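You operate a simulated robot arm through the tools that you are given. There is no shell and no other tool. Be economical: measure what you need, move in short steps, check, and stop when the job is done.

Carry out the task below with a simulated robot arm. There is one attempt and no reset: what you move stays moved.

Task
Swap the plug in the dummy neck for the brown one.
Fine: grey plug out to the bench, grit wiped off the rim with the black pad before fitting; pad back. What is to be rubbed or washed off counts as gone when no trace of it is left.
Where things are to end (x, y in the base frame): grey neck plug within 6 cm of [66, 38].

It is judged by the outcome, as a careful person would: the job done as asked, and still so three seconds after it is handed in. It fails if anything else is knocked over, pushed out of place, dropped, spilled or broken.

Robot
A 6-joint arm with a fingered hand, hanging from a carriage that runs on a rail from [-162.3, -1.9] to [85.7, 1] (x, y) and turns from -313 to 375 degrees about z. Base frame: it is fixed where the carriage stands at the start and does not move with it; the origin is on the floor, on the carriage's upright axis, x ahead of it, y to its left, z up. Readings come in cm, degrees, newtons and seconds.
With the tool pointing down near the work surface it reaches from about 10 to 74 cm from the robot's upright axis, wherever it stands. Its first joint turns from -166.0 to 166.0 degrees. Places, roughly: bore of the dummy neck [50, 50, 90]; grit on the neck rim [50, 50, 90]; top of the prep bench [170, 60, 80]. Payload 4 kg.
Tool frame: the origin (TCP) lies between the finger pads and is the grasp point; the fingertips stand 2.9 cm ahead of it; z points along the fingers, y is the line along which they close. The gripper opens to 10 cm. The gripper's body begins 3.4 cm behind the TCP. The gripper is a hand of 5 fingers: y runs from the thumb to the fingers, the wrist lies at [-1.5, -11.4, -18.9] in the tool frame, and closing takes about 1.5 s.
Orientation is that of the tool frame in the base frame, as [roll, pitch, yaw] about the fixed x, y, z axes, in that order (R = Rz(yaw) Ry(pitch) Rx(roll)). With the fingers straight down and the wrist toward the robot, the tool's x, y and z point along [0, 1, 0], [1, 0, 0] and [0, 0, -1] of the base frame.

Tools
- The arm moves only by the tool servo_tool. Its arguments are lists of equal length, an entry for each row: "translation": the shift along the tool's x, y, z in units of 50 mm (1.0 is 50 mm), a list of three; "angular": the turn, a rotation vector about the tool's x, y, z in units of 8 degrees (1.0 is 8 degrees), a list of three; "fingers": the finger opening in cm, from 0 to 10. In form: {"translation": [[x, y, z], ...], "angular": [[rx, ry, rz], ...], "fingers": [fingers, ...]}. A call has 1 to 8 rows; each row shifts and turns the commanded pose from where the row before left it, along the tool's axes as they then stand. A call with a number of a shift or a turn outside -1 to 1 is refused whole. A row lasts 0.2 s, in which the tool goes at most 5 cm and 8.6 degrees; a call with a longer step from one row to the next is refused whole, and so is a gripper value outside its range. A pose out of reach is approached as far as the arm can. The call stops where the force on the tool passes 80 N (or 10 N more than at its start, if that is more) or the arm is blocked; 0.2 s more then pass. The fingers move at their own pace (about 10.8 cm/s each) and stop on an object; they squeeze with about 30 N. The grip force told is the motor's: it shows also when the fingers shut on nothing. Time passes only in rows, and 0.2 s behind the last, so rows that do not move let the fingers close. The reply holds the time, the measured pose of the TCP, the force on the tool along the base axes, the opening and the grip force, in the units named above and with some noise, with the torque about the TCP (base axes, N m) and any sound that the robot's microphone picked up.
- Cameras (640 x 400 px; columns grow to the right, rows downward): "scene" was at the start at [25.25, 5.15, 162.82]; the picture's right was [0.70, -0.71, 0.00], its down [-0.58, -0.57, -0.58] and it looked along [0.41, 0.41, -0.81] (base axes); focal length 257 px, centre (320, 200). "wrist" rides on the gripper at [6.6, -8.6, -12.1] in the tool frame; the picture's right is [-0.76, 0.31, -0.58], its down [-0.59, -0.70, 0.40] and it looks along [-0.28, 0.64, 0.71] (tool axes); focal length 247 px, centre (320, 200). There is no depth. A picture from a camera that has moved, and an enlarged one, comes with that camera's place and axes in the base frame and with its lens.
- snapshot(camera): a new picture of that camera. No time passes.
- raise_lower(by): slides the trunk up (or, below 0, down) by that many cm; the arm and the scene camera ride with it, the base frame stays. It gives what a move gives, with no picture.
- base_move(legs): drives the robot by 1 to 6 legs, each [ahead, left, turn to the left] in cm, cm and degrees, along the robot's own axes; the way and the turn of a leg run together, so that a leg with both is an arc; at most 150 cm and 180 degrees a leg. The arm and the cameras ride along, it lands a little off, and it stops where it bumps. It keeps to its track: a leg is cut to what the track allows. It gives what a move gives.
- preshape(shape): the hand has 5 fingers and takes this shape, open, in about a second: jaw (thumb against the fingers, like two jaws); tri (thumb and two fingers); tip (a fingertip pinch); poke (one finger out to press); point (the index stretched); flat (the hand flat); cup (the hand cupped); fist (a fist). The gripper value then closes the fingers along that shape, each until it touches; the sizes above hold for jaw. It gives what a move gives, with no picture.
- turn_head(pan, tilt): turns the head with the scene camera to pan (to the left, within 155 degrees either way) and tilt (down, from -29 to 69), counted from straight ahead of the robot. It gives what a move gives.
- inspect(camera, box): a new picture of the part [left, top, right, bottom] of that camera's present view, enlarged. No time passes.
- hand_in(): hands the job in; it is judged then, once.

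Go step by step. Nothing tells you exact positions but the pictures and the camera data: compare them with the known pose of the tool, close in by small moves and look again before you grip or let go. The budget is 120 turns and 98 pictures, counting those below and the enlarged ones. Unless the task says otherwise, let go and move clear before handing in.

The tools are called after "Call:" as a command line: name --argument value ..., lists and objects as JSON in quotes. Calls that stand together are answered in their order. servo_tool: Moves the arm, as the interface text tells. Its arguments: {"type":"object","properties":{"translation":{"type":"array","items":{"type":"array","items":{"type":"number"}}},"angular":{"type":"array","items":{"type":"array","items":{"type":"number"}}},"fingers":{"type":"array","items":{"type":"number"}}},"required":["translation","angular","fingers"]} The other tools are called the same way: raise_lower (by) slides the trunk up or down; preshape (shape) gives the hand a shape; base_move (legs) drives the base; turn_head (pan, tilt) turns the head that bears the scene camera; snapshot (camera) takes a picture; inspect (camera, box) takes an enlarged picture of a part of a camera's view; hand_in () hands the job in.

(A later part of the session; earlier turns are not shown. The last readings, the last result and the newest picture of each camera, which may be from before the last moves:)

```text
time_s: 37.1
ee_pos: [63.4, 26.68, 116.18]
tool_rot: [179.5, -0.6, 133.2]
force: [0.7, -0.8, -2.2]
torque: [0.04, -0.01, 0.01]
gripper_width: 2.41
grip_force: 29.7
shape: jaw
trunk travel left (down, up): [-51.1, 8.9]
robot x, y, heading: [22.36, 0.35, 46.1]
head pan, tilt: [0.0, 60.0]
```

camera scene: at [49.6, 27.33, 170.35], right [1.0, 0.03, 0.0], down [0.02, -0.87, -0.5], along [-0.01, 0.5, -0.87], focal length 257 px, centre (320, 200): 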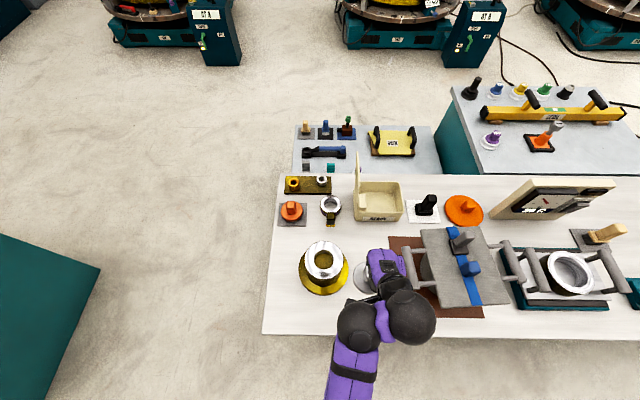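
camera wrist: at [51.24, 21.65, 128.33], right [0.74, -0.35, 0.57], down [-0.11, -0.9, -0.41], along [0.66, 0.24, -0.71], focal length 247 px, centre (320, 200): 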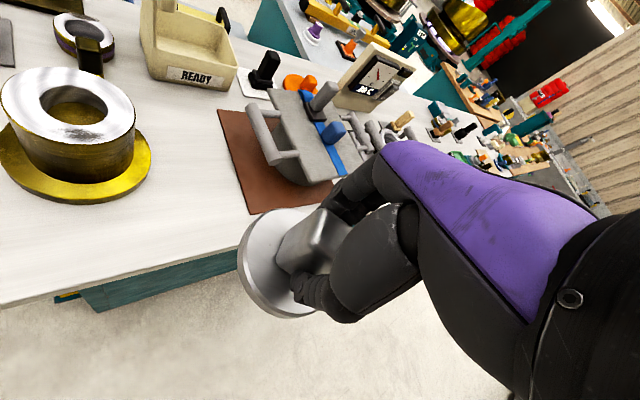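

Free again. I'll continue to above the drop point and then look.

Call:
servo_tool --translation '[[0.38, 0.53, 0], [0.38, 0.53, 0], [0.38, 0.53, 0], [0.38, 0.53, 0]]' --angular '[[0, 0, 0], [0, 0, 0], [0, 0, 0], [0, 0, 0]]' --fingers '[0, 0, 0, 0]'

Call:
raise_lower --by -16

Call:
snapshot --camera "wrist"

Call:
snapshot --camera "scene"

```text
time_s: 38.1
ee_pos: [66.28, 37.92, 118.93]
tool_rot: [178.1, 1.3, 131.4]
force: [-0.7, 1.1, -2.3]
torque: [-0.08, -0.04, -0.06]
gripper_width: 2.4
grip_force: 29.8
shape: jaw
out of reach, approached as far as the arm can: row 2, 3, 4
trunk travel left (down, up): [-51.1, 8.9]
robot x, y, heading: [22.64, 0.0, 46.0]
head pan, tilt: [0.0, 60.0]
```

```text
time_s: 39.9
ee_pos: [66.18, 37.97, 102.98]
tool_rot: [178.2, 1.4, 131.7]
force: [0.6, -0.5, -2.2]
torque: [-0.02, -0.01, -0.01]
gripper_width: 2.42
grip_force: 30.5
shape: jaw
trunk travel left (down, up): [-35.1, 24.9]
robot x, y, heading: [22.41, 0.03, 45.9]
head pan, tilt: [0.0, 60.0]
```

```text
57 pictures are left
camera wrist: at [55.04, 37.03, 114.59], right [0.71, -0.36, 0.61], down [-0.12, -0.91, -0.41], along [0.7, 0.22, -0.69], focal length 247 px, centre (320, 200)
```

wrist: 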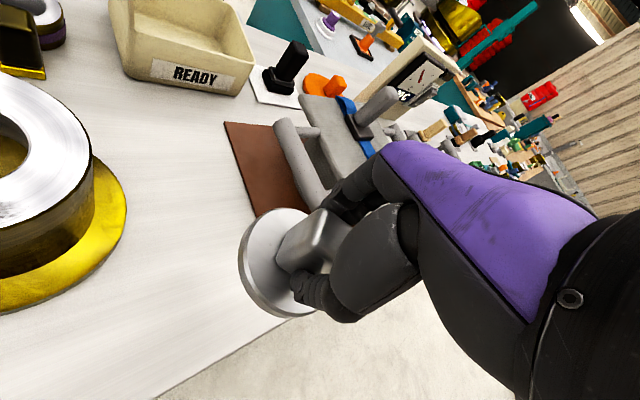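

```text
56 pictures are left
camera scene: at [40.91, 19.52, 162.34], right [0.72, -0.69, 0.0], down [-0.6, -0.62, -0.5], along [0.35, 0.36, -0.87], focal length 257 px, centre (320, 200)
```

scene: 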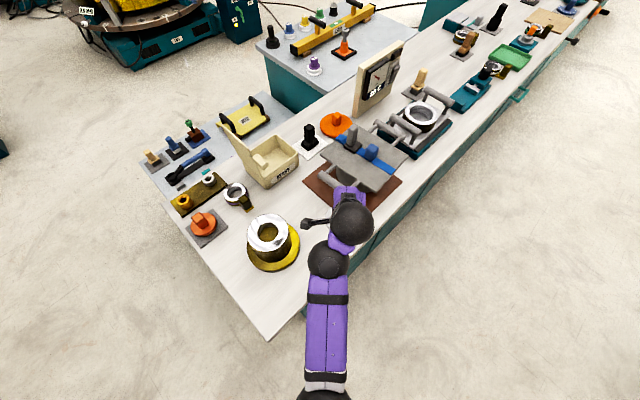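

The drop point is below, and the bench edge is near at y≈31–33. I'll shift to about [65, 40], lower, and look again.

Call:
servo_tool --translation '[[0.25, 0.08, 0], [0.25, 0.09, 0]]' --angular '[[0, 0, 0], [0, 0, 0]]' --fingers '[0, 0]'

Call:
raise_lower --by -10

Call:
snapshot --camera "wrist"

Call:
inspect --camera "scene" --box '[256, 160, 416, 260]'

```text
time_s: 40.5
ee_pos: [65.67, 39.42, 103.11]
tool_rot: [178.3, 1.2, 131.9]
force: [-1.2, 0.7, -0.9]
torque: [0.0, 0.0, 0.02]
gripper_width: 2.4
grip_force: 29.8
shape: jaw
out of reach, approached as far as the arm can: row 1, 2
trunk travel left (down, up): [-35.1, 24.9]
robot x, y, heading: [22.28, 0.39, 46.3]
head pan, tilt: [0.0, 60.0]
```

```text
time_s: 41.8
ee_pos: [65.65, 39.58, 93.31]
tool_rot: [178.2, 1.3, 131.9]
force: [0.2, 0.2, -3.5]
torque: [0.04, 0.01, 0.02]
gripper_width: 2.4
grip_force: 30.4
shape: jaw
trunk travel left (down, up): [-25.1, 34.9]
robot x, y, heading: [22.35, 0.23, 46.0]
head pan, tilt: [0.0, 60.0]
```

```text
55 pictures are left
camera wrist: at [54.56, 38.59, 104.87], right [0.71, -0.36, 0.6], down [-0.12, -0.91, -0.41], along [0.69, 0.22, -0.69], focal length 247 px, centre (320, 200)
```

wrist: 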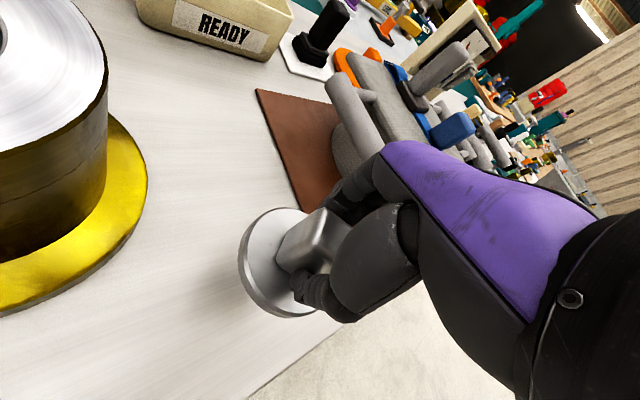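

```text
4.00 times, centred on (336, 210) of scene
camera zoom: at [40.92, 19.52, 152.34], right [0.72, -0.69, 0.0], down [-0.6, -0.62, -0.5], along [0.35, 0.36, -0.87], focal length 1028 px, centre (256, 160)
```

zoom: 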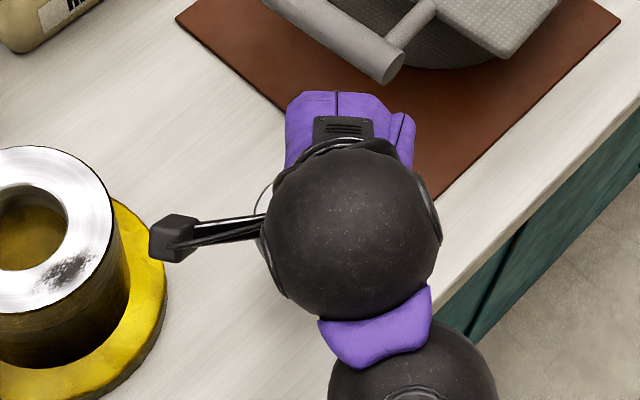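

Clear space under the plug. I'll keep lowering in small steps until the bench takes the weight.

Call:
raise_lower --by -4.5

Call:
raise_lower --by -1.2

Call:
inspect --camera "wrist" --box '[150, 150, 400, 380]'

```text
time_s: 42.7
ee_pos: [65.53, 39.56, 88.71]
tool_rot: [178.1, 1.2, 131.8]
force: [0.9, 0.9, -1.6]
torque: [-0.01, -0.04, 0.01]
gripper_width: 2.43
grip_force: 30.0
shape: jaw
trunk travel left (down, up): [-20.6, 39.4]
robot x, y, heading: [21.92, 0.41, 46.2]
head pan, tilt: [0.0, 60.0]
```

```text
time_s: 43.3
ee_pos: [65.93, 39.89, 88.23]
tool_rot: [177.4, 1.2, 131.8]
force: [-8.5, -7.3, 47.9]
torque: [-0.32, 0.23, -0.06]
gripper_width: 3.06
grip_force: 29.8
shape: jaw
trunk travel left (down, up): [-19.4, 40.6]
robot x, y, heading: [22.39, 0.56, 46.0]
head pan, tilt: [0.0, 60.0]
```

```text
1.74 times, centred on (275, 265) of wrist
camera zoom: at [54.75, 38.77, 99.76], right [0.71, -0.37, 0.61], down [-0.11, -0.9, -0.42], along [0.7, 0.23, -0.68], focal length 430 px, centre (398, 87)
```

zoom: 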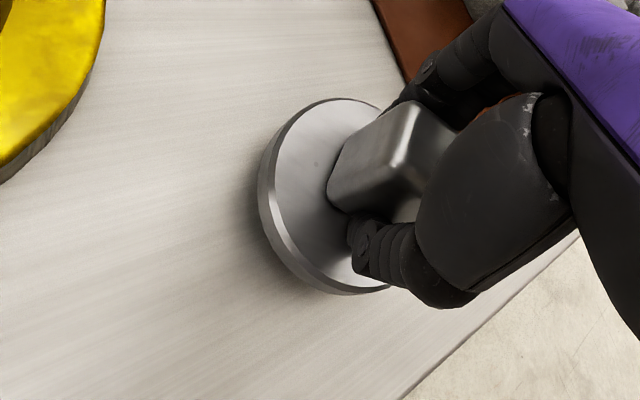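

The plug is down on the bench. I'll ease up slightly, open, and rise away.

Call:
raise_lower --by 0.5

Call:
servo_tool --translation '[[0, 0, 0], [0, 0, 0], [0, 0, 0], [0, 0, 0]]' --angular '[[0, 0, 0], [0, 0, 0], [0, 0, 0], [0, 0, 0]]' --fingers '[4, 6, 7.5, 7.5]'

Call:
inspect --camera "wrist" --box '[150, 150, 400, 380]'

```text
time_s: 43.9
ee_pos: [65.89, 39.75, 88.26]
tool_rot: [177.9, 1.2, 131.9]
force: [-1.8, 0.6, 31.6]
torque: [0.03, -0.11, 0.0]
gripper_width: 3.0
grip_force: 30.3
shape: jaw
trunk travel left (down, up): [-19.9, 40.1]
robot x, y, heading: [22.09, -0.29, 45.9]
head pan, tilt: [0.0, 60.0]
```

```text
time_s: 44.9
ee_pos: [65.65, 39.48, 87.89]
tool_rot: [178.4, 1.2, 132.0]
force: [0.8, -0.1, -0.7]
torque: [0.01, 0.03, -0.04]
gripper_width: 7.53
grip_force: 0.0
shape: jaw
trunk travel left (down, up): [-19.9, 40.1]
robot x, y, heading: [22.62, 0.46, 46.0]
head pan, tilt: [0.0, 60.0]
```

```text
1.74 times, centred on (275, 265) of wrist
camera zoom: at [54.53, 38.56, 99.57], right [0.71, -0.36, 0.6], down [-0.12, -0.91, -0.41], along [0.69, 0.22, -0.69], focal length 430 px, centre (398, 87)
```

zoom: 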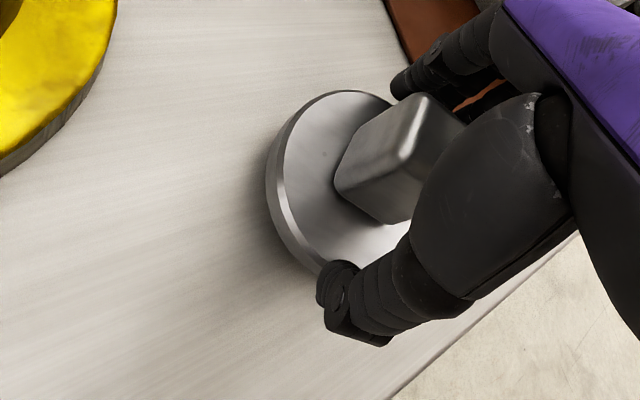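

The grey plug stands released at about [65.7, 39.5]. I'll rise well clear and drive along the rail toward the black pad near [89, 75].

Call:
raise_lower --by 35

Call:
base_move --legs '[[43.2, -44.8, 0], [0, 0, 44]]'

Call:
snapshot --camera "scene"

Call:
snapshot --camera "wrist"

```text
time_s: 48.3
ee_pos: [65.59, 39.63, 122.98]
tool_rot: [178.2, 1.1, 131.8]
force: [0.4, -0.4, -0.2]
torque: [0.03, -0.02, -0.01]
gripper_width: 7.49
grip_force: 0.0
shape: jaw
trunk travel left (down, up): [-54.9, 5.1]
robot x, y, heading: [22.6, 0.55, 46.1]
head pan, tilt: [0.0, 60.0]
```

```text
time_s: 53.8
ee_pos: [87.73, 59.36, 122.99]
tool_rot: [178.2, 1.1, 176.2]
force: [0.0, 0.0, 0.1]
torque: [0.0, -0.01, 0.0]
gripper_width: 7.5
grip_force: 0.0
shape: jaw
trunk travel left (down, up): [-54.9, 5.1]
robot x, y, heading: [84.29, 1.28, 90.6]
head pan, tilt: [0.0, 60.0]
```

```text
51 pictures are left
camera scene: at [84.01, 27.72, 182.14], right [1.0, 0.01, 0.0], down [0.01, -0.87, -0.5], along [0.0, 0.5, -0.87], focal length 257 px, centre (320, 200)
```

scene: 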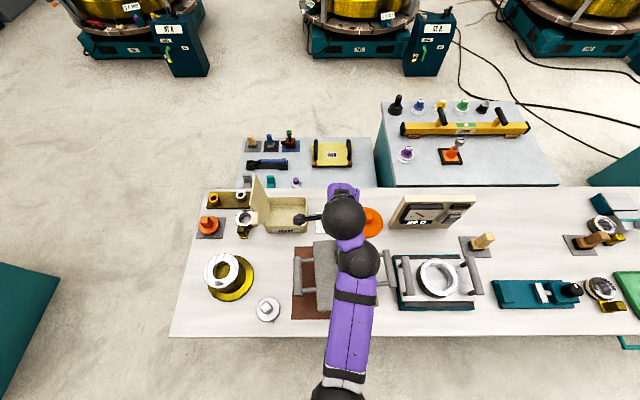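

```text
50 pictures are left
camera wrist: at [80.41, 50.82, 134.67], right [0.76, 0.24, 0.6], down [0.55, -0.73, -0.41], along [0.34, 0.64, -0.69], focal length 247 px, centre (320, 200)
```

wrist: 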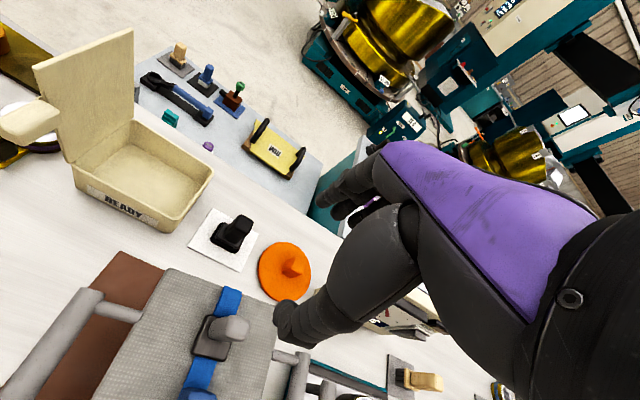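

The pad grip is near [88.7, 73.7]. I'll lower the trunk a bit and extend over it.

Call:
raise_lower --by -14

Call:
servo_tool --translation '[[0, 0.7, 0], [0, 0.7, 0], [0, 0.7, 0], [0, 0.6, 0]]' --angular '[[0, 0, 0], [0, 0, 0], [0, 0, 0], [0, 0, 0]]' --fingers '[7.5, 7.5, 7.5, 7.5]'

Call:
snapshot --camera "wrist"

Call:
inspect --camera "scene" --box '[256, 160, 416, 260]'

```text
time_s: 55.5
ee_pos: [87.53, 59.4, 109.0]
tool_rot: [178.2, 1.2, 176.1]
force: [-0.3, 0.1, 0.5]
torque: [-0.03, 0.02, 0.01]
gripper_width: 7.5
grip_force: 0.1
shape: jaw
trunk travel left (down, up): [-40.9, 19.1]
robot x, y, heading: [83.84, 1.32, 90.5]
head pan, tilt: [0.0, 60.0]
```

```text
time_s: 56.5
ee_pos: [88.57, 72.78, 109.41]
tool_rot: [178.3, 1.3, 176.2]
force: [-0.1, 0.0, -0.1]
torque: [0.05, -0.02, 0.01]
gripper_width: 7.51
grip_force: 0.0
shape: jaw
trunk travel left (down, up): [-40.9, 19.1]
robot x, y, heading: [84.3, 1.02, 90.2]
head pan, tilt: [0.0, 60.0]
```

```text
49 pictures are left
camera wrist: at [81.32, 64.29, 121.12], right [0.76, 0.24, 0.6], down [0.55, -0.73, -0.41], along [0.34, 0.64, -0.69], focal length 247 px, centre (320, 200)
```

wrist: 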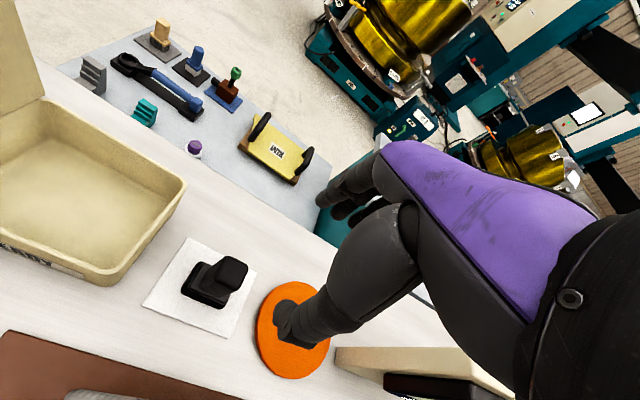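

```text
4.00 times, centred on (336, 210) of scene
camera zoom: at [84.01, 27.71, 168.14], right [1.0, 0.01, 0.0], down [0.01, -0.87, -0.5], along [0.0, 0.5, -0.87], focal length 1028 px, centre (256, 160)
```

zoom: 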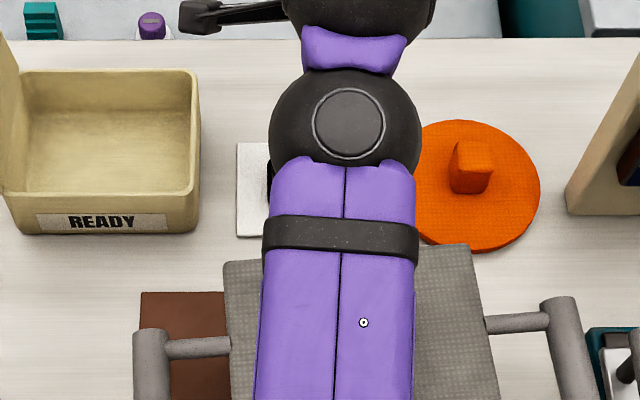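

The grip centre looks like [88.2, 74] with its top around z≈91. I'll adjust and lower to z≈98, then check.

Call:
servo_tool --translation '[[0.08, 0.26, 0]]' --angular '[[0, 0, 0]]' --fingers '[7.5]'

Call:
raise_lower --by -11

Call:
inspect --camera "wrist" --box '[150, 150, 400, 380]'

```text
time_s: 56.9
ee_pos: [88.25, 74.18, 109.41]
tool_rot: [178.2, 1.3, 176.1]
force: [0.1, -1.2, -0.7]
torque: [0.02, 0.02, -0.03]
gripper_width: 7.5
grip_force: 0.0
shape: jaw
trunk travel left (down, up): [-40.9, 19.1]
robot x, y, heading: [84.06, 0.96, 90.6]
head pan, tilt: [0.0, 60.0]
```

```text
time_s: 58.3
ee_pos: [88.21, 74.18, 98.47]
tool_rot: [178.2, 1.2, 176.3]
force: [-0.5, 0.4, 0.3]
torque: [0.0, -0.03, -0.02]
gripper_width: 7.47
grip_force: 0.1
shape: jaw
trunk travel left (down, up): [-29.9, 30.1]
robot x, y, heading: [84.31, 1.04, 90.3]
head pan, tilt: [0.0, 60.0]
```

```text
1.74 times, centred on (275, 265) of wrist
camera zoom: at [80.99, 65.65, 110.1], right [0.76, 0.24, 0.6], down [0.55, -0.73, -0.41], along [0.34, 0.64, -0.69], focal length 430 px, centre (398, 87)
```

zoom: 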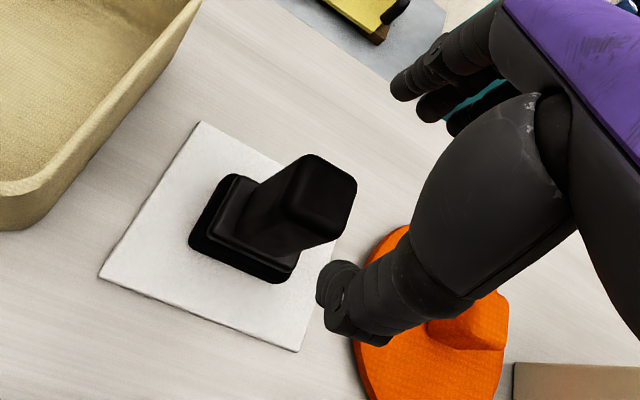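

The grip lies almost on the tool axis. I'll nudge slightly and lower so the fingers straddle it.

Call:
servo_tool --translation '[[0.06, -0.06, 0]]' --angular '[[0, 0, 0]]' --fingers '[7]'

Call:
raise_lower --by -7

Call:
inspect --camera "wrist" --box '[150, 150, 400, 380]'

```text
time_s: 58.7
ee_pos: [87.97, 73.94, 98.45]
tool_rot: [178.2, 1.2, 176.1]
force: [-0.8, -0.2, 0.3]
torque: [-0.03, 0.01, -0.02]
gripper_width: 7.01
grip_force: 0.0
shape: jaw
trunk travel left (down, up): [-29.9, 30.1]
robot x, y, heading: [83.95, 0.84, 90.5]
head pan, tilt: [0.0, 60.0]
```

```text
time_s: 59.8
ee_pos: [87.99, 73.97, 91.5]
tool_rot: [178.2, 1.1, 176.2]
force: [-0.3, 0.5, 0.1]
torque: [-0.01, 0.03, -0.03]
gripper_width: 7.06
grip_force: 0.1
shape: jaw
trunk travel left (down, up): [-22.9, 37.1]
robot x, y, heading: [84.22, 1.17, 90.3]
head pan, tilt: [0.0, 60.0]
```

```text
1.74 times, centred on (275, 265) of wrist
camera zoom: at [80.72, 65.37, 103.1], right [0.76, 0.24, 0.6], down [0.55, -0.73, -0.41], along [0.34, 0.64, -0.69], focal length 430 px, centre (398, 87)
```

zoom: 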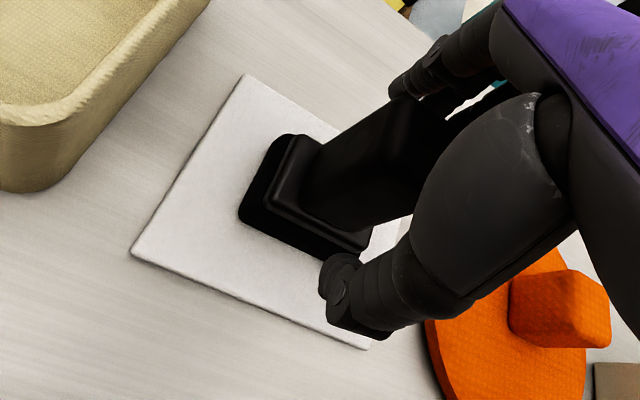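

The fingers straddle the grip. I'll lower 1.5 cm more and close.

Call:
raise_lower --by -1.5

Call:
servo_tool --translation '[[0, 0, 0], [0, 0, 0], [0, 0, 0], [0, 0, 0], [0, 0, 0], [0, 0, 0], [0, 0, 0]]' --angular '[[0, 0, 0], [0, 0, 0], [0, 0, 0], [0, 0, 0], [0, 0, 0], [0, 0, 0], [0, 0, 0]]' --fingers '[5, 3, 1, 0, 0, 0, 0]'

Call:
inspect --camera "wrist" --box '[150, 150, 400, 380]'

```text
time_s: 60.4
ee_pos: [87.97, 74.02, 90.35]
tool_rot: [177.9, 1.2, 176.1]
force: [-0.7, 0.2, -0.2]
torque: [-0.01, 0.01, 0.02]
gripper_width: 7.06
grip_force: 0.0
shape: jaw
trunk travel left (down, up): [-21.4, 38.6]
robot x, y, heading: [83.93, 0.75, 90.2]
head pan, tilt: [0.0, 60.0]
```

```text
time_s: 62.0
ee_pos: [87.93, 74.22, 90.34]
tool_rot: [177.9, 1.1, 176.3]
force: [-0.9, 0.3, -0.3]
torque: [-0.01, 0.0, 0.0]
gripper_width: 2.93
grip_force: 30.6
shape: jaw
trunk travel left (down, up): [-21.4, 38.6]
robot x, y, heading: [83.95, 0.76, 90.2]
head pan, tilt: [0.0, 60.0]
```

```text
1.74 times, centred on (275, 265) of wrist
camera zoom: at [80.72, 65.61, 101.91], right [0.76, 0.24, 0.6], down [0.55, -0.73, -0.41], along [0.34, 0.65, -0.68], focal length 430 px, centre (398, 87)
```

zoom: 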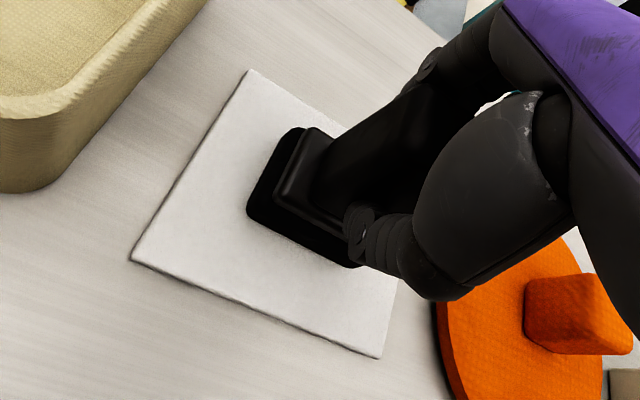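

The black pad is gripped (2.9 cm). For putting it back, the pose is TCP [87.95, 74.2, 90.35]. I'll lift it high, draw in a bit and look at its underside situation.

Call:
raise_lower --by 3

Call:
raise_lower --by 31

Call:
base_move --legs '[[0, 62, 0], [0, 0, -30]]'

Call:
snapshot --camera "wrist"

Call:
snapshot --camera "scene"

```text
time_s: 62.7
ee_pos: [88.04, 73.74, 92.79]
tool_rot: [178.4, 1.2, 176.2]
force: [-0.6, -0.9, -1.7]
torque: [-0.04, -0.02, 0.0]
gripper_width: 2.87
grip_force: 29.9
shape: jaw
trunk travel left (down, up): [-24.4, 35.6]
robot x, y, heading: [84.11, 1.12, 90.5]
head pan, tilt: [0.0, 60.0]
```

```text
time_s: 65.8
ee_pos: [88.09, 73.95, 123.98]
tool_rot: [178.2, 1.3, 176.1]
force: [0.2, 0.4, -0.5]
torque: [0.0, 0.03, 0.01]
gripper_width: 2.89
grip_force: 30.4
shape: jaw
trunk travel left (down, up): [-55.4, 4.6]
robot x, y, heading: [84.19, 1.25, 90.5]
head pan, tilt: [0.0, 60.0]
```

```text
time_s: 70.8
ee_pos: [61.78, 61.12, 123.96]
tool_rot: [178.3, 1.3, 145.7]
force: [-0.2, -0.1, -1.6]
torque: [-0.04, 0.03, 0.02]
gripper_width: 2.85
grip_force: 30.4
shape: jaw
trunk travel left (down, up): [-55.4, 4.6]
robot x, y, heading: [21.86, 0.1, 60.1]
head pan, tilt: [0.0, 60.0]
```

```text
44 pictures are left
camera wrist: at [51.28, 57.55, 135.58], right [0.78, -0.18, 0.6], down [0.11, -0.91, -0.41], along [0.62, 0.38, -0.69], focal length 247 px, centre (320, 200)
```

wrist: 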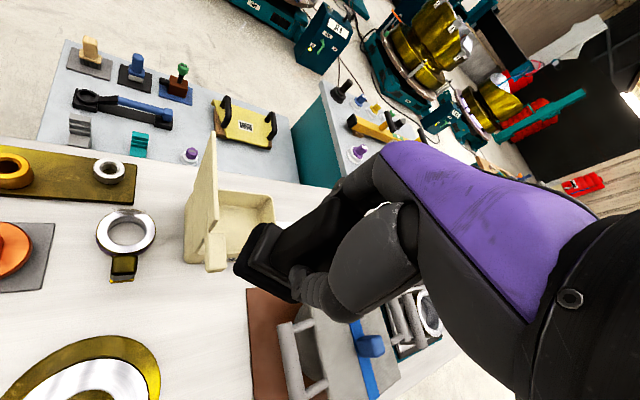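

```text
43 pictures are left
camera scene: at [35.03, 23.4, 182.64], right [0.87, -0.5, 0.0], down [-0.43, -0.75, -0.5], along [0.25, 0.43, -0.87], focal length 257 px, centre (320, 200)
```

scene: 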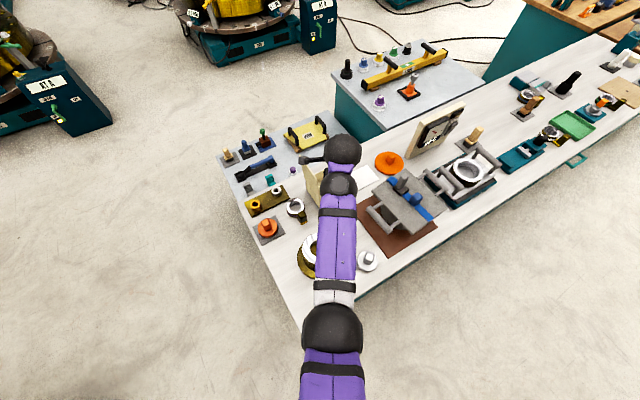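

The pad is held over the bench and the carriage stands at [21.9, 0], heading 60°. The grit lies on the front of the rim, around [51, 46.3]. I'll bring the pad above it.

Call:
servo_tool --translation '[[0.03, -0.7, 0], [0.03, -0.7, 0], [0.03, -0.7, 0], [0.03, -0.7, 0], [0.02, -0.7, 0]]' --angular '[[0, 0, 0], [0, 0, 0], [0, 0, 0], [0, 0, 0], [0, 0, 0]]' --fingers '[0, 0, 0, 0, 0]'

Call:
raise_lower --by -14

Call:
snapshot --camera "wrist"

```text
time_s: 72.0
ee_pos: [51.48, 47.31, 122.86]
tool_rot: [178.0, 1.4, 146.1]
force: [0.7, -0.4, -1.1]
torque: [0.02, 0.01, -0.02]
gripper_width: 2.87
grip_force: 29.9
shape: jaw
out of reach, approached as far as the arm can: row 5
trunk travel left (down, up): [-55.4, 4.6]
robot x, y, heading: [21.69, 0.12, 60.1]
head pan, tilt: [0.0, 60.0]
```

```text
time_s: 73.7
ee_pos: [51.59, 47.19, 109.04]
tool_rot: [177.9, 1.2, 145.9]
force: [0.8, -0.4, -1.8]
torque: [-0.02, -0.01, 0.03]
gripper_width: 2.86
grip_force: 29.7
shape: jaw
trunk travel left (down, up): [-41.4, 18.6]
robot x, y, heading: [21.72, 0.39, 60.0]
head pan, tilt: [0.0, 60.0]
```

```text
42 pictures are left
camera wrist: at [41.02, 43.64, 120.59], right [0.78, -0.18, 0.6], down [0.11, -0.91, -0.41], along [0.62, 0.38, -0.68], focal length 247 px, centre (320, 200)
```

wrist: 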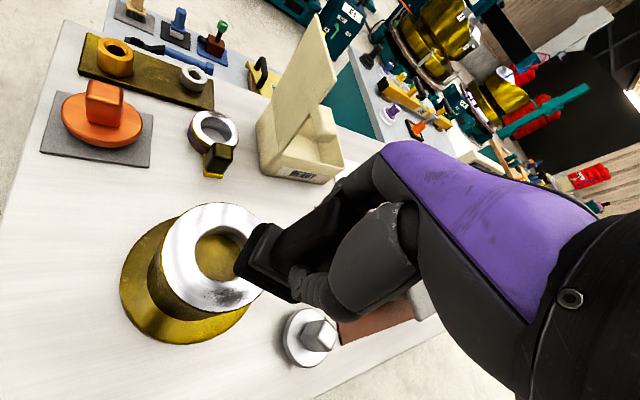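

The grit is visible on the rim's front, and the pad is just above and beyond it. I'll lower further and compare again.

Call:
servo_tool --translation '[[0, -0.12, 0]]' --angular '[[0, 0, 0]]' --fingers '[0]'

Call:
raise_lower --by -3

Call:
inspect --camera "wrist" --box '[100, 150, 350, 380]'

```text
time_s: 74.1
ee_pos: [51.27, 46.86, 108.78]
tool_rot: [177.9, 1.1, 145.9]
force: [0.1, 0.4, -1.7]
torque: [0.01, 0.0, -0.01]
gripper_width: 2.85
grip_force: 30.4
shape: jaw
trunk travel left (down, up): [-41.4, 18.6]
robot x, y, heading: [21.48, 0.14, 60.0]
head pan, tilt: [0.0, 60.0]
```

```text
time_s: 74.8
ee_pos: [51.24, 46.85, 105.71]
tool_rot: [177.9, 1.0, 145.9]
force: [-0.2, 0.5, -0.7]
torque: [0.01, 0.02, -0.01]
gripper_width: 2.91
grip_force: 30.2
shape: jaw
trunk travel left (down, up): [-38.4, 21.6]
robot x, y, heading: [21.56, -0.09, 59.9]
head pan, tilt: [0.0, 60.0]
```

```text
1.74 times, centred on (225, 265) of wrist
camera zoom: at [40.75, 43.17, 117.29], right [0.78, -0.18, 0.6], down [0.11, -0.9, -0.41], along [0.62, 0.39, -0.68], focal length 430 px, centre (485, 87)
```

zoom: 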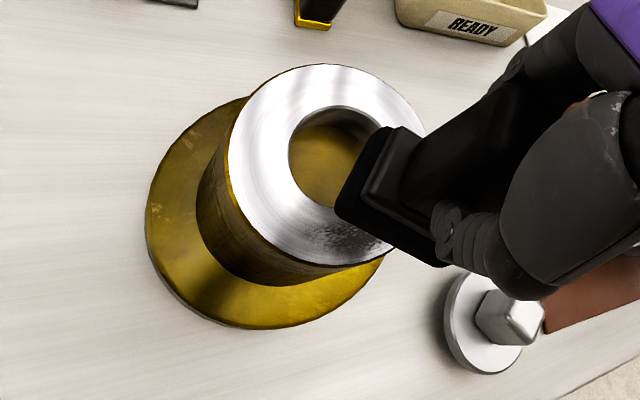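

The pad is closing on the grit. I'll lower in small steps until it touches.

Call:
raise_lower --by -1.2

Call:
raise_lower --by -0.8

Call:
inspect --camera "wrist" --box '[100, 150, 350, 380]'

```text
time_s: 75.4
ee_pos: [51.35, 46.86, 104.48]
tool_rot: [177.9, 1.1, 145.9]
force: [0.3, 0.3, -1.3]
torque: [0.0, -0.02, 0.0]
gripper_width: 2.86
grip_force: 30.3
shape: jaw
trunk travel left (down, up): [-37.2, 22.8]
robot x, y, heading: [21.63, 0.25, 60.1]
head pan, tilt: [0.0, 60.0]
```

```text
time_s: 76.0
ee_pos: [51.14, 46.9, 103.59]
tool_rot: [177.8, 1.1, 145.9]
force: [0.2, -0.2, -0.9]
torque: [-0.02, 0.01, 0.0]
gripper_width: 2.87
grip_force: 30.0
shape: jaw
trunk travel left (down, up): [-36.4, 23.6]
robot x, y, heading: [21.38, 0.14, 60.1]
head pan, tilt: [0.0, 60.0]
```

```text
1.74 times, centred on (225, 265) of wrist
camera zoom: at [40.75, 43.16, 115.29], right [0.78, -0.18, 0.6], down [0.11, -0.9, -0.41], along [0.62, 0.39, -0.68], focal length 430 px, centre (485, 87)
```

zoom: 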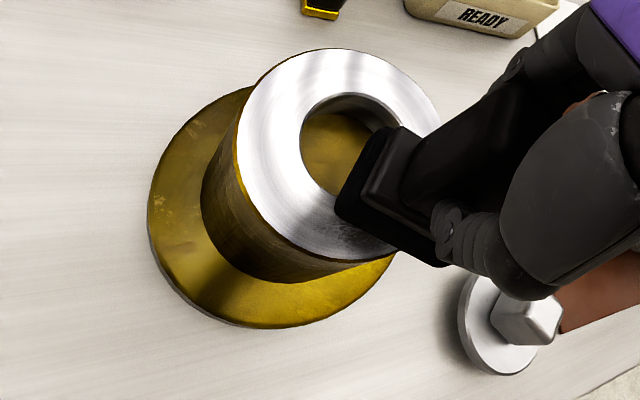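

Call:
raise_lower --by -0.8

Call:
raise_lower --by -0.6

```text
time_s: 76.5
ee_pos: [51.29, 46.75, 102.92]
tool_rot: [177.9, 1.0, 145.8]
force: [-0.8, 0.0, -0.5]
torque: [0.0, 0.01, -0.01]
gripper_width: 2.87
grip_force: 30.2
shape: jaw
trunk travel left (down, up): [-35.6, 24.4]
robot x, y, heading: [21.72, 0.22, 59.9]
head pan, tilt: [0.0, 60.0]
```

```text
time_s: 77.1
ee_pos: [51.16, 46.86, 102.38]
tool_rot: [177.8, 1.1, 145.8]
force: [0.1, -0.2, -1.3]
torque: [-0.03, 0.01, 0.02]
gripper_width: 2.85
grip_force: 30.0
shape: jaw
trunk travel left (down, up): [-35.0, 25.0]
robot x, y, heading: [22.01, 0.45, 60.1]
head pan, tilt: [0.0, 60.0]
```

Still no contact at TCP z=102.4. I'll continue in small steps.

Call:
raise_lower --by -0.6

Call:
raise_lower --by -0.6

Call:
inspect --camera "wrist" --box '[100, 150, 350, 380]'

```text
time_s: 77.7
ee_pos: [51.22, 46.9, 101.62]
tool_rot: [177.8, 1.1, 145.9]
force: [0.6, 0.3, 0.0]
torque: [-0.01, -0.02, 0.0]
gripper_width: 2.88
grip_force: 30.4
shape: jaw
trunk travel left (down, up): [-34.4, 25.6]
robot x, y, heading: [21.81, -0.03, 59.9]
head pan, tilt: [0.0, 60.0]
```

```text
time_s: 78.2
ee_pos: [51.4, 47.1, 101.46]
tool_rot: [177.5, 1.1, 145.8]
force: [-5.9, -8.3, 33.0]
torque: [-0.23, 0.12, -0.03]
gripper_width: 3.19
grip_force: 29.9
shape: jaw
trunk travel left (down, up): [-33.8, 26.2]
robot x, y, heading: [21.62, 0.28, 59.5]
head pan, tilt: [0.0, 60.0]
```

```text
1.74 times, centred on (225, 265) of wrist
camera zoom: at [40.82, 43.27, 113.0], right [0.78, -0.19, 0.6], down [0.11, -0.9, -0.42], along [0.62, 0.39, -0.68], focal length 430 px, centre (485, 87)
```

zoom: 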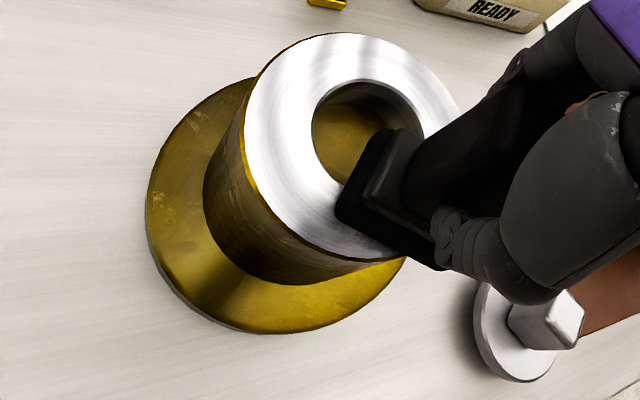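

The pad now presses on the grit with about 33 N. I'll rub back and forth along the rim.

Call:
servo_tool --translation '[[-0.15, 0.13, 0], [-0.15, 0.15, 0], [0.15, -0.15, 0], [0.15, -0.13, 0], [0.165, -0.11, 0], [0.165, -0.11, 0], [-0.165, 0.11, 0], [-0.165, 0.11, 0]]' --angular '[[0, 0, 0], [0, 0, 0], [0, 0, 0], [0, 0, 0], [0, 0, 0], [0, 0, 0], [0, 0, 0], [0, 0, 0]]' --fingers '[0, 0, 0, 0, 0, 0, 0, 0]'

Call:
servo_tool --translation '[[-0.1, -0.12, 0], [-0.15, 0.13, 0], [-0.15, 0.15, 0], [0.15, -0.15, 0], [0.15, -0.13, 0], [0.165, -0.11, 0], [0.165, -0.11, 0], [-0.165, 0.11, 0]]' --angular '[[0, 0, 0], [0, 0, 0], [0, 0, 0], [0, 0, 0], [0, 0, 0], [0, 0, 0], [0, 0, 0], [0, 0, 0]]' --fingers '[0, 0, 0, 0, 0, 0, 0, 0]'

Call:
raise_lower --by 5

Call:
snapshot --camera "wrist"

Call:
inspect --camera "wrist" --box '[150, 190, 300, 310]'

```text
time_s: 80.0
ee_pos: [51.22, 47.61, 100.87]
tool_rot: [177.5, 0.9, 146.0]
force: [-14.5, 2.2, 37.4]
torque: [-0.03, 0.29, 0.11]
gripper_width: 3.48
grip_force: 30.2
shape: jaw
out of reach, approached as far as the arm can: row 6
trunk travel left (down, up): [-33.8, 26.2]
robot x, y, heading: [21.36, 0.3, 60.2]
head pan, tilt: [0.0, 60.0]
```

```text
time_s: 81.8
ee_pos: [51.18, 47.01, 100.92]
tool_rot: [177.3, 0.9, 145.9]
force: [8.0, 9.0, 32.4]
torque: [0.54, -0.2, -0.15]
gripper_width: 3.97
grip_force: 30.1
shape: jaw
out of reach, approached as far as the arm can: row 3, 4, 7
trunk travel left (down, up): [-33.8, 26.2]
robot x, y, heading: [21.69, 0.17, 60.0]
head pan, tilt: [0.0, 60.0]
```

```text
time_s: 82.7
ee_pos: [51.0, 46.51, 105.42]
tool_rot: [178.0, 1.1, 145.8]
force: [-0.1, -0.7, -0.6]
torque: [0.02, -0.02, -0.01]
gripper_width: 2.77
grip_force: 30.1
shape: jaw
trunk travel left (down, up): [-38.8, 21.2]
robot x, y, heading: [21.59, 0.17, 60.1]
head pan, tilt: [0.0, 60.0]
```

```text
38 pictures are left
camera wrist: at [40.48, 42.72, 117.04], right [0.78, -0.18, 0.6], down [0.11, -0.91, -0.41], along [0.62, 0.38, -0.68], focal length 247 px, centre (320, 200)
```

wrist: 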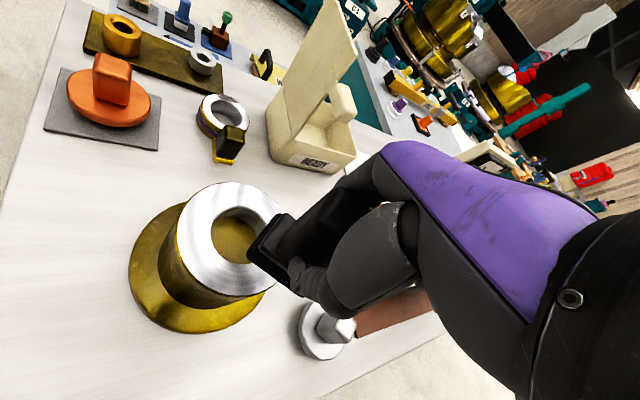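

```text
3.33 times, centred on (225, 250) of wrist
camera zoom: at [40.48, 42.72, 117.04], right [0.78, -0.18, 0.6], down [0.11, -0.91, -0.41], along [0.62, 0.38, -0.68], focal length 823 px, centre (637, 33)
```

zoom: 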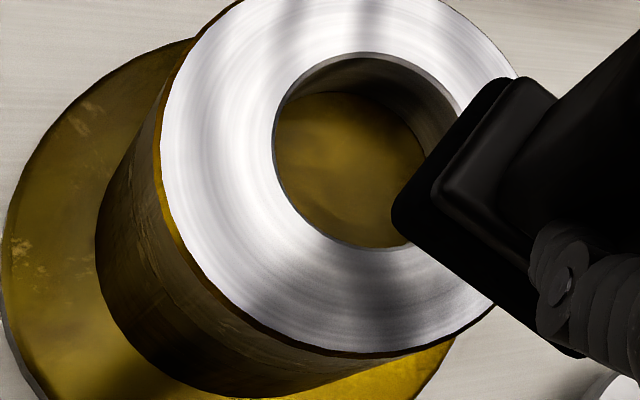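

The visible part of the rim looks clean. I'll lift the pad away and check the whole rim.

Call:
raise_lower --by 16

Call:
inspect --camera "wrist" --box '[150, 200, 310, 330]'

Call:
inspect --camera "scene" --box '[260, 190, 388, 270]'

```text
time_s: 84.5
ee_pos: [50.99, 46.51, 121.42]
tool_rot: [177.9, 1.1, 145.8]
force: [-0.3, 0.2, -1.6]
torque: [-0.02, -0.05, 0.02]
gripper_width: 2.81
grip_force: 30.2
shape: jaw
trunk travel left (down, up): [-54.8, 5.2]
robot x, y, heading: [21.45, 0.09, 60.1]
head pan, tilt: [0.0, 60.0]
```

```text
3.08 times, centred on (230, 265) of wrist
camera zoom: at [40.5, 42.74, 133.09], right [0.78, -0.18, 0.6], down [0.11, -0.9, -0.41], along [0.62, 0.39, -0.68], focal length 760 px, centre (597, 0)
```

zoom: 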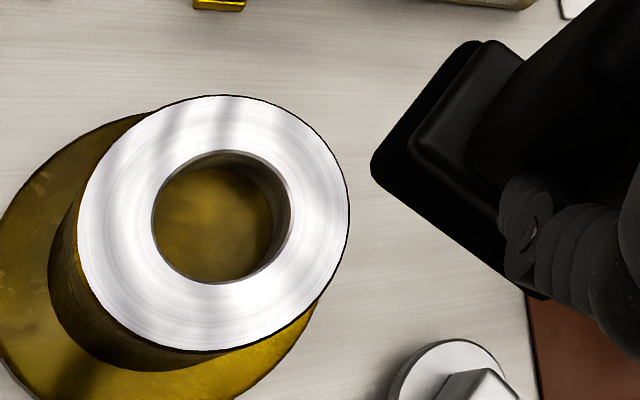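

```text
5.00 times, centred on (324, 230) of scene
camera zoom: at [35.03, 23.4, 182.04], right [0.87, -0.5, 0.0], down [-0.43, -0.75, -0.5], along [0.25, 0.43, -0.87], focal length 1285 px, centre (300, 50)
```

zoom: 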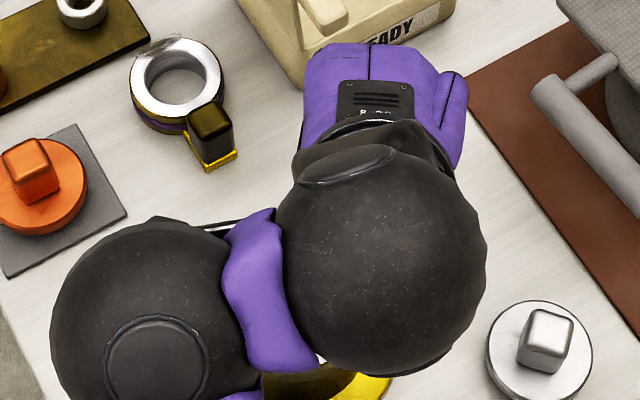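

The whole rim is clean. Now I take the pad back to its white sheet: extend again and retrace the drive.

Call:
raise_lower --by 4

Call:
servo_tool --translation '[[0, 0.7, 0], [0, 0.7, 0], [0, 0.7, 0], [0, 0.7, 0], [0, 0.5, 0]]' --angular '[[0, 0, 0], [0, 0, 0], [0, 0, 0], [0, 0, 0], [0, 0, 0]]' --fingers '[0, 0, 0, 0, 0]'

Call:
base_move --legs '[[0, 0, 30.3], [0, -62.5, 0]]'

Call:
snapshot --camera "wrist"

```text
time_s: 85.4
ee_pos: [51.03, 46.45, 125.5]
tool_rot: [177.9, 1.1, 145.9]
force: [0.2, -0.2, -1.5]
torque: [-0.03, 0.02, 0.02]
gripper_width: 2.83
grip_force: 30.3
shape: jaw
trunk travel left (down, up): [-58.8, 1.2]
robot x, y, heading: [21.72, 0.51, 60.1]
head pan, tilt: [0.0, 60.0]
```

```text
time_s: 86.6
ee_pos: [60.31, 60.23, 126.11]
tool_rot: [177.9, 1.1, 145.7]
force: [-0.8, -0.7, -1.9]
torque: [0.01, -0.01, 0.02]
gripper_width: 2.8
grip_force: 29.8
shape: jaw
trunk travel left (down, up): [-58.8, 1.2]
robot x, y, heading: [21.69, 0.41, 60.3]
head pan, tilt: [0.0, 60.0]
```

```text
time_s: 91.6
ee_pos: [88.34, 72.16, 126.2]
tool_rot: [177.9, 1.1, 176.1]
force: [-0.1, 0.6, -0.6]
torque: [-0.06, -0.01, 0.01]
gripper_width: 2.79
grip_force: 30.0
shape: jaw
trunk travel left (down, up): [-58.8, 1.2]
robot x, y, heading: [85.16, 0.67, 90.4]
head pan, tilt: [0.0, 60.0]
```

```text
34 pictures are left
camera wrist: at [81.07, 63.66, 137.78], right [0.76, 0.23, 0.6], down [0.55, -0.73, -0.41], along [0.34, 0.65, -0.68], focal length 247 px, centre (320, 200)
```

wrist: 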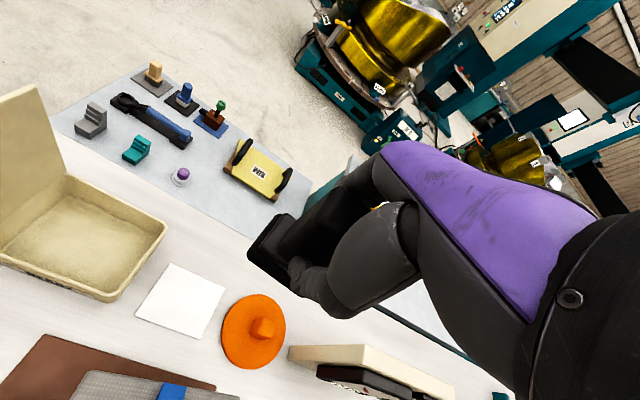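

The white sheet is visible below. I'll align to [87.95, 74.1] and lower to just above it.

Call:
servo_tool --translation '[[0.09, 0.39, 0]]' --angular '[[0, 0, 0]]' --fingers '[0]'

Call:
raise_lower --by -32.5

Call:
inspect --camera "wrist" --box '[150, 150, 400, 380]'

```text
time_s: 92.0
ee_pos: [87.99, 73.94, 126.15]
tool_rot: [177.9, 1.1, 176.0]
force: [0.4, 0.3, -1.8]
torque: [0.02, 0.0, 0.02]
gripper_width: 2.78
grip_force: 29.9
shape: jaw
trunk travel left (down, up): [-58.8, 1.2]
robot x, y, heading: [84.48, 0.73, 90.5]
head pan, tilt: [0.0, 60.0]
```

```text
time_s: 95.2
ee_pos: [87.91, 74.08, 93.8]
tool_rot: [177.9, 1.1, 176.0]
force: [0.1, -0.2, -0.8]
torque: [-0.01, 0.01, -0.01]
gripper_width: 2.78
grip_force: 30.3
shape: jaw
trunk travel left (down, up): [-26.3, 33.7]
robot x, y, heading: [84.95, 0.79, 90.3]
head pan, tilt: [0.0, 60.0]
```

```text
1.74 times, centred on (275, 265) of wrist
camera zoom: at [80.71, 65.53, 105.38], right [0.76, 0.23, 0.6], down [0.55, -0.73, -0.41], along [0.34, 0.65, -0.68], focal length 430 px, centre (398, 87)
```

zoom: 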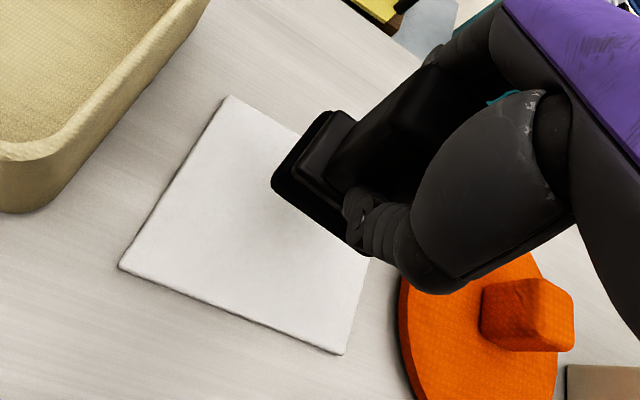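

The pad has slid up a little in the hand, so contact will come lower. I'll lower in small steps.

Call:
raise_lower --by -3.2

Call:
raise_lower --by -0.7

Call:
inspect --camera "wrist" --box '[150, 150, 400, 380]'

```text
time_s: 96.0
ee_pos: [87.85, 74.09, 90.56]
tool_rot: [177.8, 1.1, 176.1]
force: [0.1, 0.0, -1.1]
torque: [0.01, -0.01, -0.01]
gripper_width: 2.78
grip_force: 30.0
shape: jaw
trunk travel left (down, up): [-23.1, 36.9]
robot x, y, heading: [84.64, 0.83, 90.3]
head pan, tilt: [0.0, 60.0]
```

```text
time_s: 96.5
ee_pos: [88.15, 74.24, 90.14]
tool_rot: [177.7, 1.1, 176.0]
force: [-0.2, -0.7, -0.8]
torque: [0.0, 0.0, 0.0]
gripper_width: 2.79
grip_force: 30.0
shape: jaw
trunk travel left (down, up): [-22.4, 37.6]
robot x, y, heading: [84.77, 1.11, 90.4]
head pan, tilt: [0.0, 60.0]
```

```text
1.74 times, centred on (275, 265) of wrist
camera zoom: at [80.71, 65.64, 101.73], right [0.76, 0.23, 0.6], down [0.55, -0.73, -0.41], along [0.34, 0.65, -0.68], focal length 430 px, centre (398, 87)
```

zoom: 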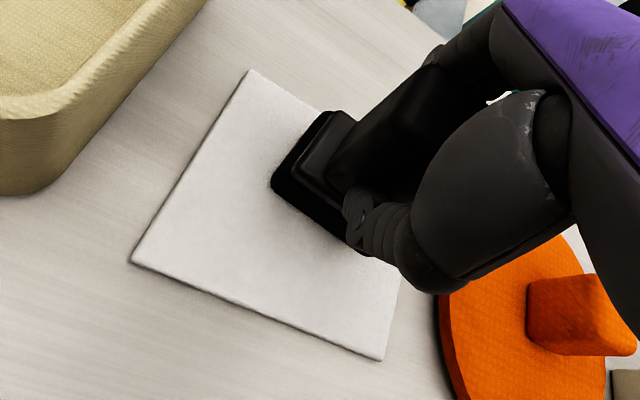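

Call:
raise_lower --by -0.7

Call:
raise_lower --by -0.4

```text
time_s: 97.1
ee_pos: [88.0, 74.85, 90.34]
tool_rot: [177.0, 1.1, 176.1]
force: [-0.3, 0.0, -2.1]
torque: [-0.02, 0.0, 0.0]
gripper_width: 2.8
grip_force: 30.1
shape: jaw
trunk travel left (down, up): [-21.7, 38.3]
robot x, y, heading: [84.69, 1.09, 90.0]
head pan, tilt: [0.0, 60.0]
```

```text
time_s: 97.6
ee_pos: [87.88, 75.3, 90.56]
tool_rot: [176.5, 1.1, 176.1]
force: [-0.2, 0.0, -1.0]
torque: [0.0, -0.03, -0.02]
gripper_width: 2.78
grip_force: 30.0
shape: jaw
trunk travel left (down, up): [-21.3, 38.7]
robot x, y, heading: [85.12, 1.17, 90.2]
head pan, tilt: [0.0, 60.0]
```

The trunk lowers but the hand doesn't, with no force at the tool, so some part of the arm must be resting on something. I'll raise back and look.

Call:
raise_lower --by 1.5

Call:
snapshot --camera "scene"

Call:
inspect --camera "scene" --box '[256, 180, 416, 330]'

```text
time_s: 98.2
ee_pos: [88.07, 74.03, 90.0]
tool_rot: [178.1, 1.2, 176.1]
force: [-0.4, 0.5, 0.3]
torque: [0.05, 0.06, -0.02]
gripper_width: 2.8
grip_force: 29.8
shape: jaw
trunk travel left (down, up): [-22.8, 37.2]
robot x, y, heading: [84.92, 0.84, 89.9]
head pan, tilt: [0.0, 60.0]
```

```text
31 pictures are left
camera scene: at [84.99, 27.77, 149.97], right [1.0, 0.0, 0.0], down [0.0, -0.87, -0.5], along [0.0, 0.5, -0.87], focal length 257 px, centre (320, 200)
```

scene: 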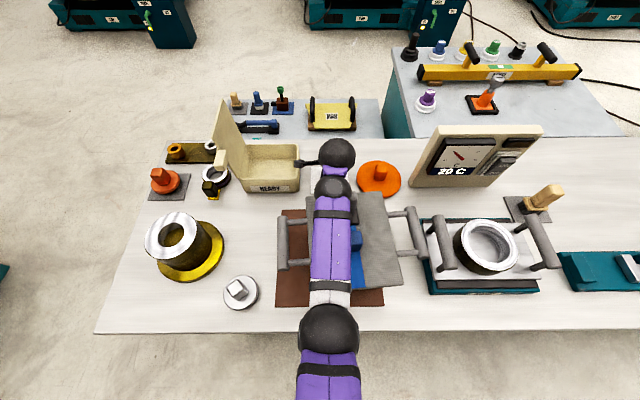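

```text
2.67 times, centred on (336, 255) of scene
camera zoom: at [84.99, 27.77, 149.97], right [1.0, 0.0, 0.0], down [0.0, -0.87, -0.5], along [0.0, 0.5, -0.87], focal length 686 px, centre (277, 53)
```

zoom: 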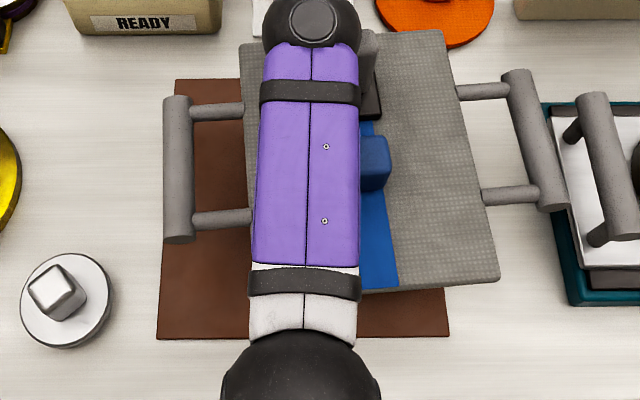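

The forearm lies just over the grip and block on the grey lid; they look unmoved. I'll raise the trunk so the forearm slopes down steeply, and lower the hand with the arm instead.

Call:
raise_lower --by 6

Call:
servo_tool --translation '[[0, 0, 0.4], [0, 0, 0.4], [0, 0, 0.3]]' --angular '[[0, 0, 0], [0, 0, 0], [0, 0, 0]]' --fingers '[0, 0, 0]'

Call:
inspect --camera "scene" --box '[256, 140, 416, 290]'

```text
time_s: 99.2
ee_pos: [88.0, 74.07, 96.2]
tool_rot: [178.0, 1.1, 176.1]
force: [-0.2, -0.1, -1.1]
torque: [0.02, 0.01, 0.02]
gripper_width: 2.79
grip_force: 29.9
shape: jaw
trunk travel left (down, up): [-28.8, 31.2]
robot x, y, heading: [85.1, 1.16, 90.3]
head pan, tilt: [0.0, 60.0]
```

```text
time_s: 100.0
ee_pos: [88.17, 74.28, 90.75]
tool_rot: [177.9, 1.1, 176.0]
force: [-0.3, 0.2, -0.8]
torque: [-0.02, 0.03, 0.03]
gripper_width: 2.78
grip_force: 30.3
shape: jaw
trunk travel left (down, up): [-28.8, 31.2]
robot x, y, heading: [84.67, 1.01, 90.3]
head pan, tilt: [0.0, 60.0]
```

```text
2.67 times, centred on (336, 215) of scene
camera zoom: at [84.98, 27.73, 156.04], right [1.0, 0.0, 0.0], down [0.0, -0.87, -0.5], along [0.0, 0.5, -0.87], focal length 686 px, centre (277, 160)
```

zoom: 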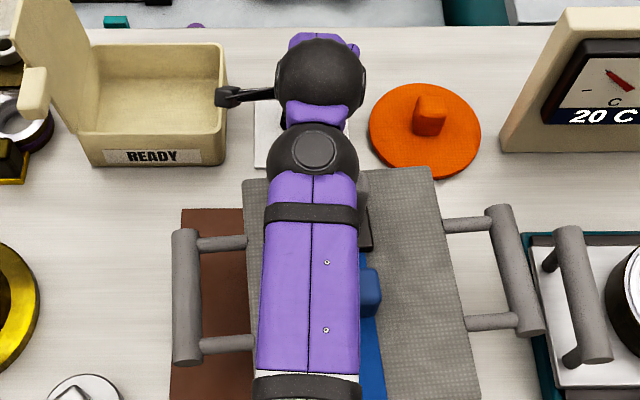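

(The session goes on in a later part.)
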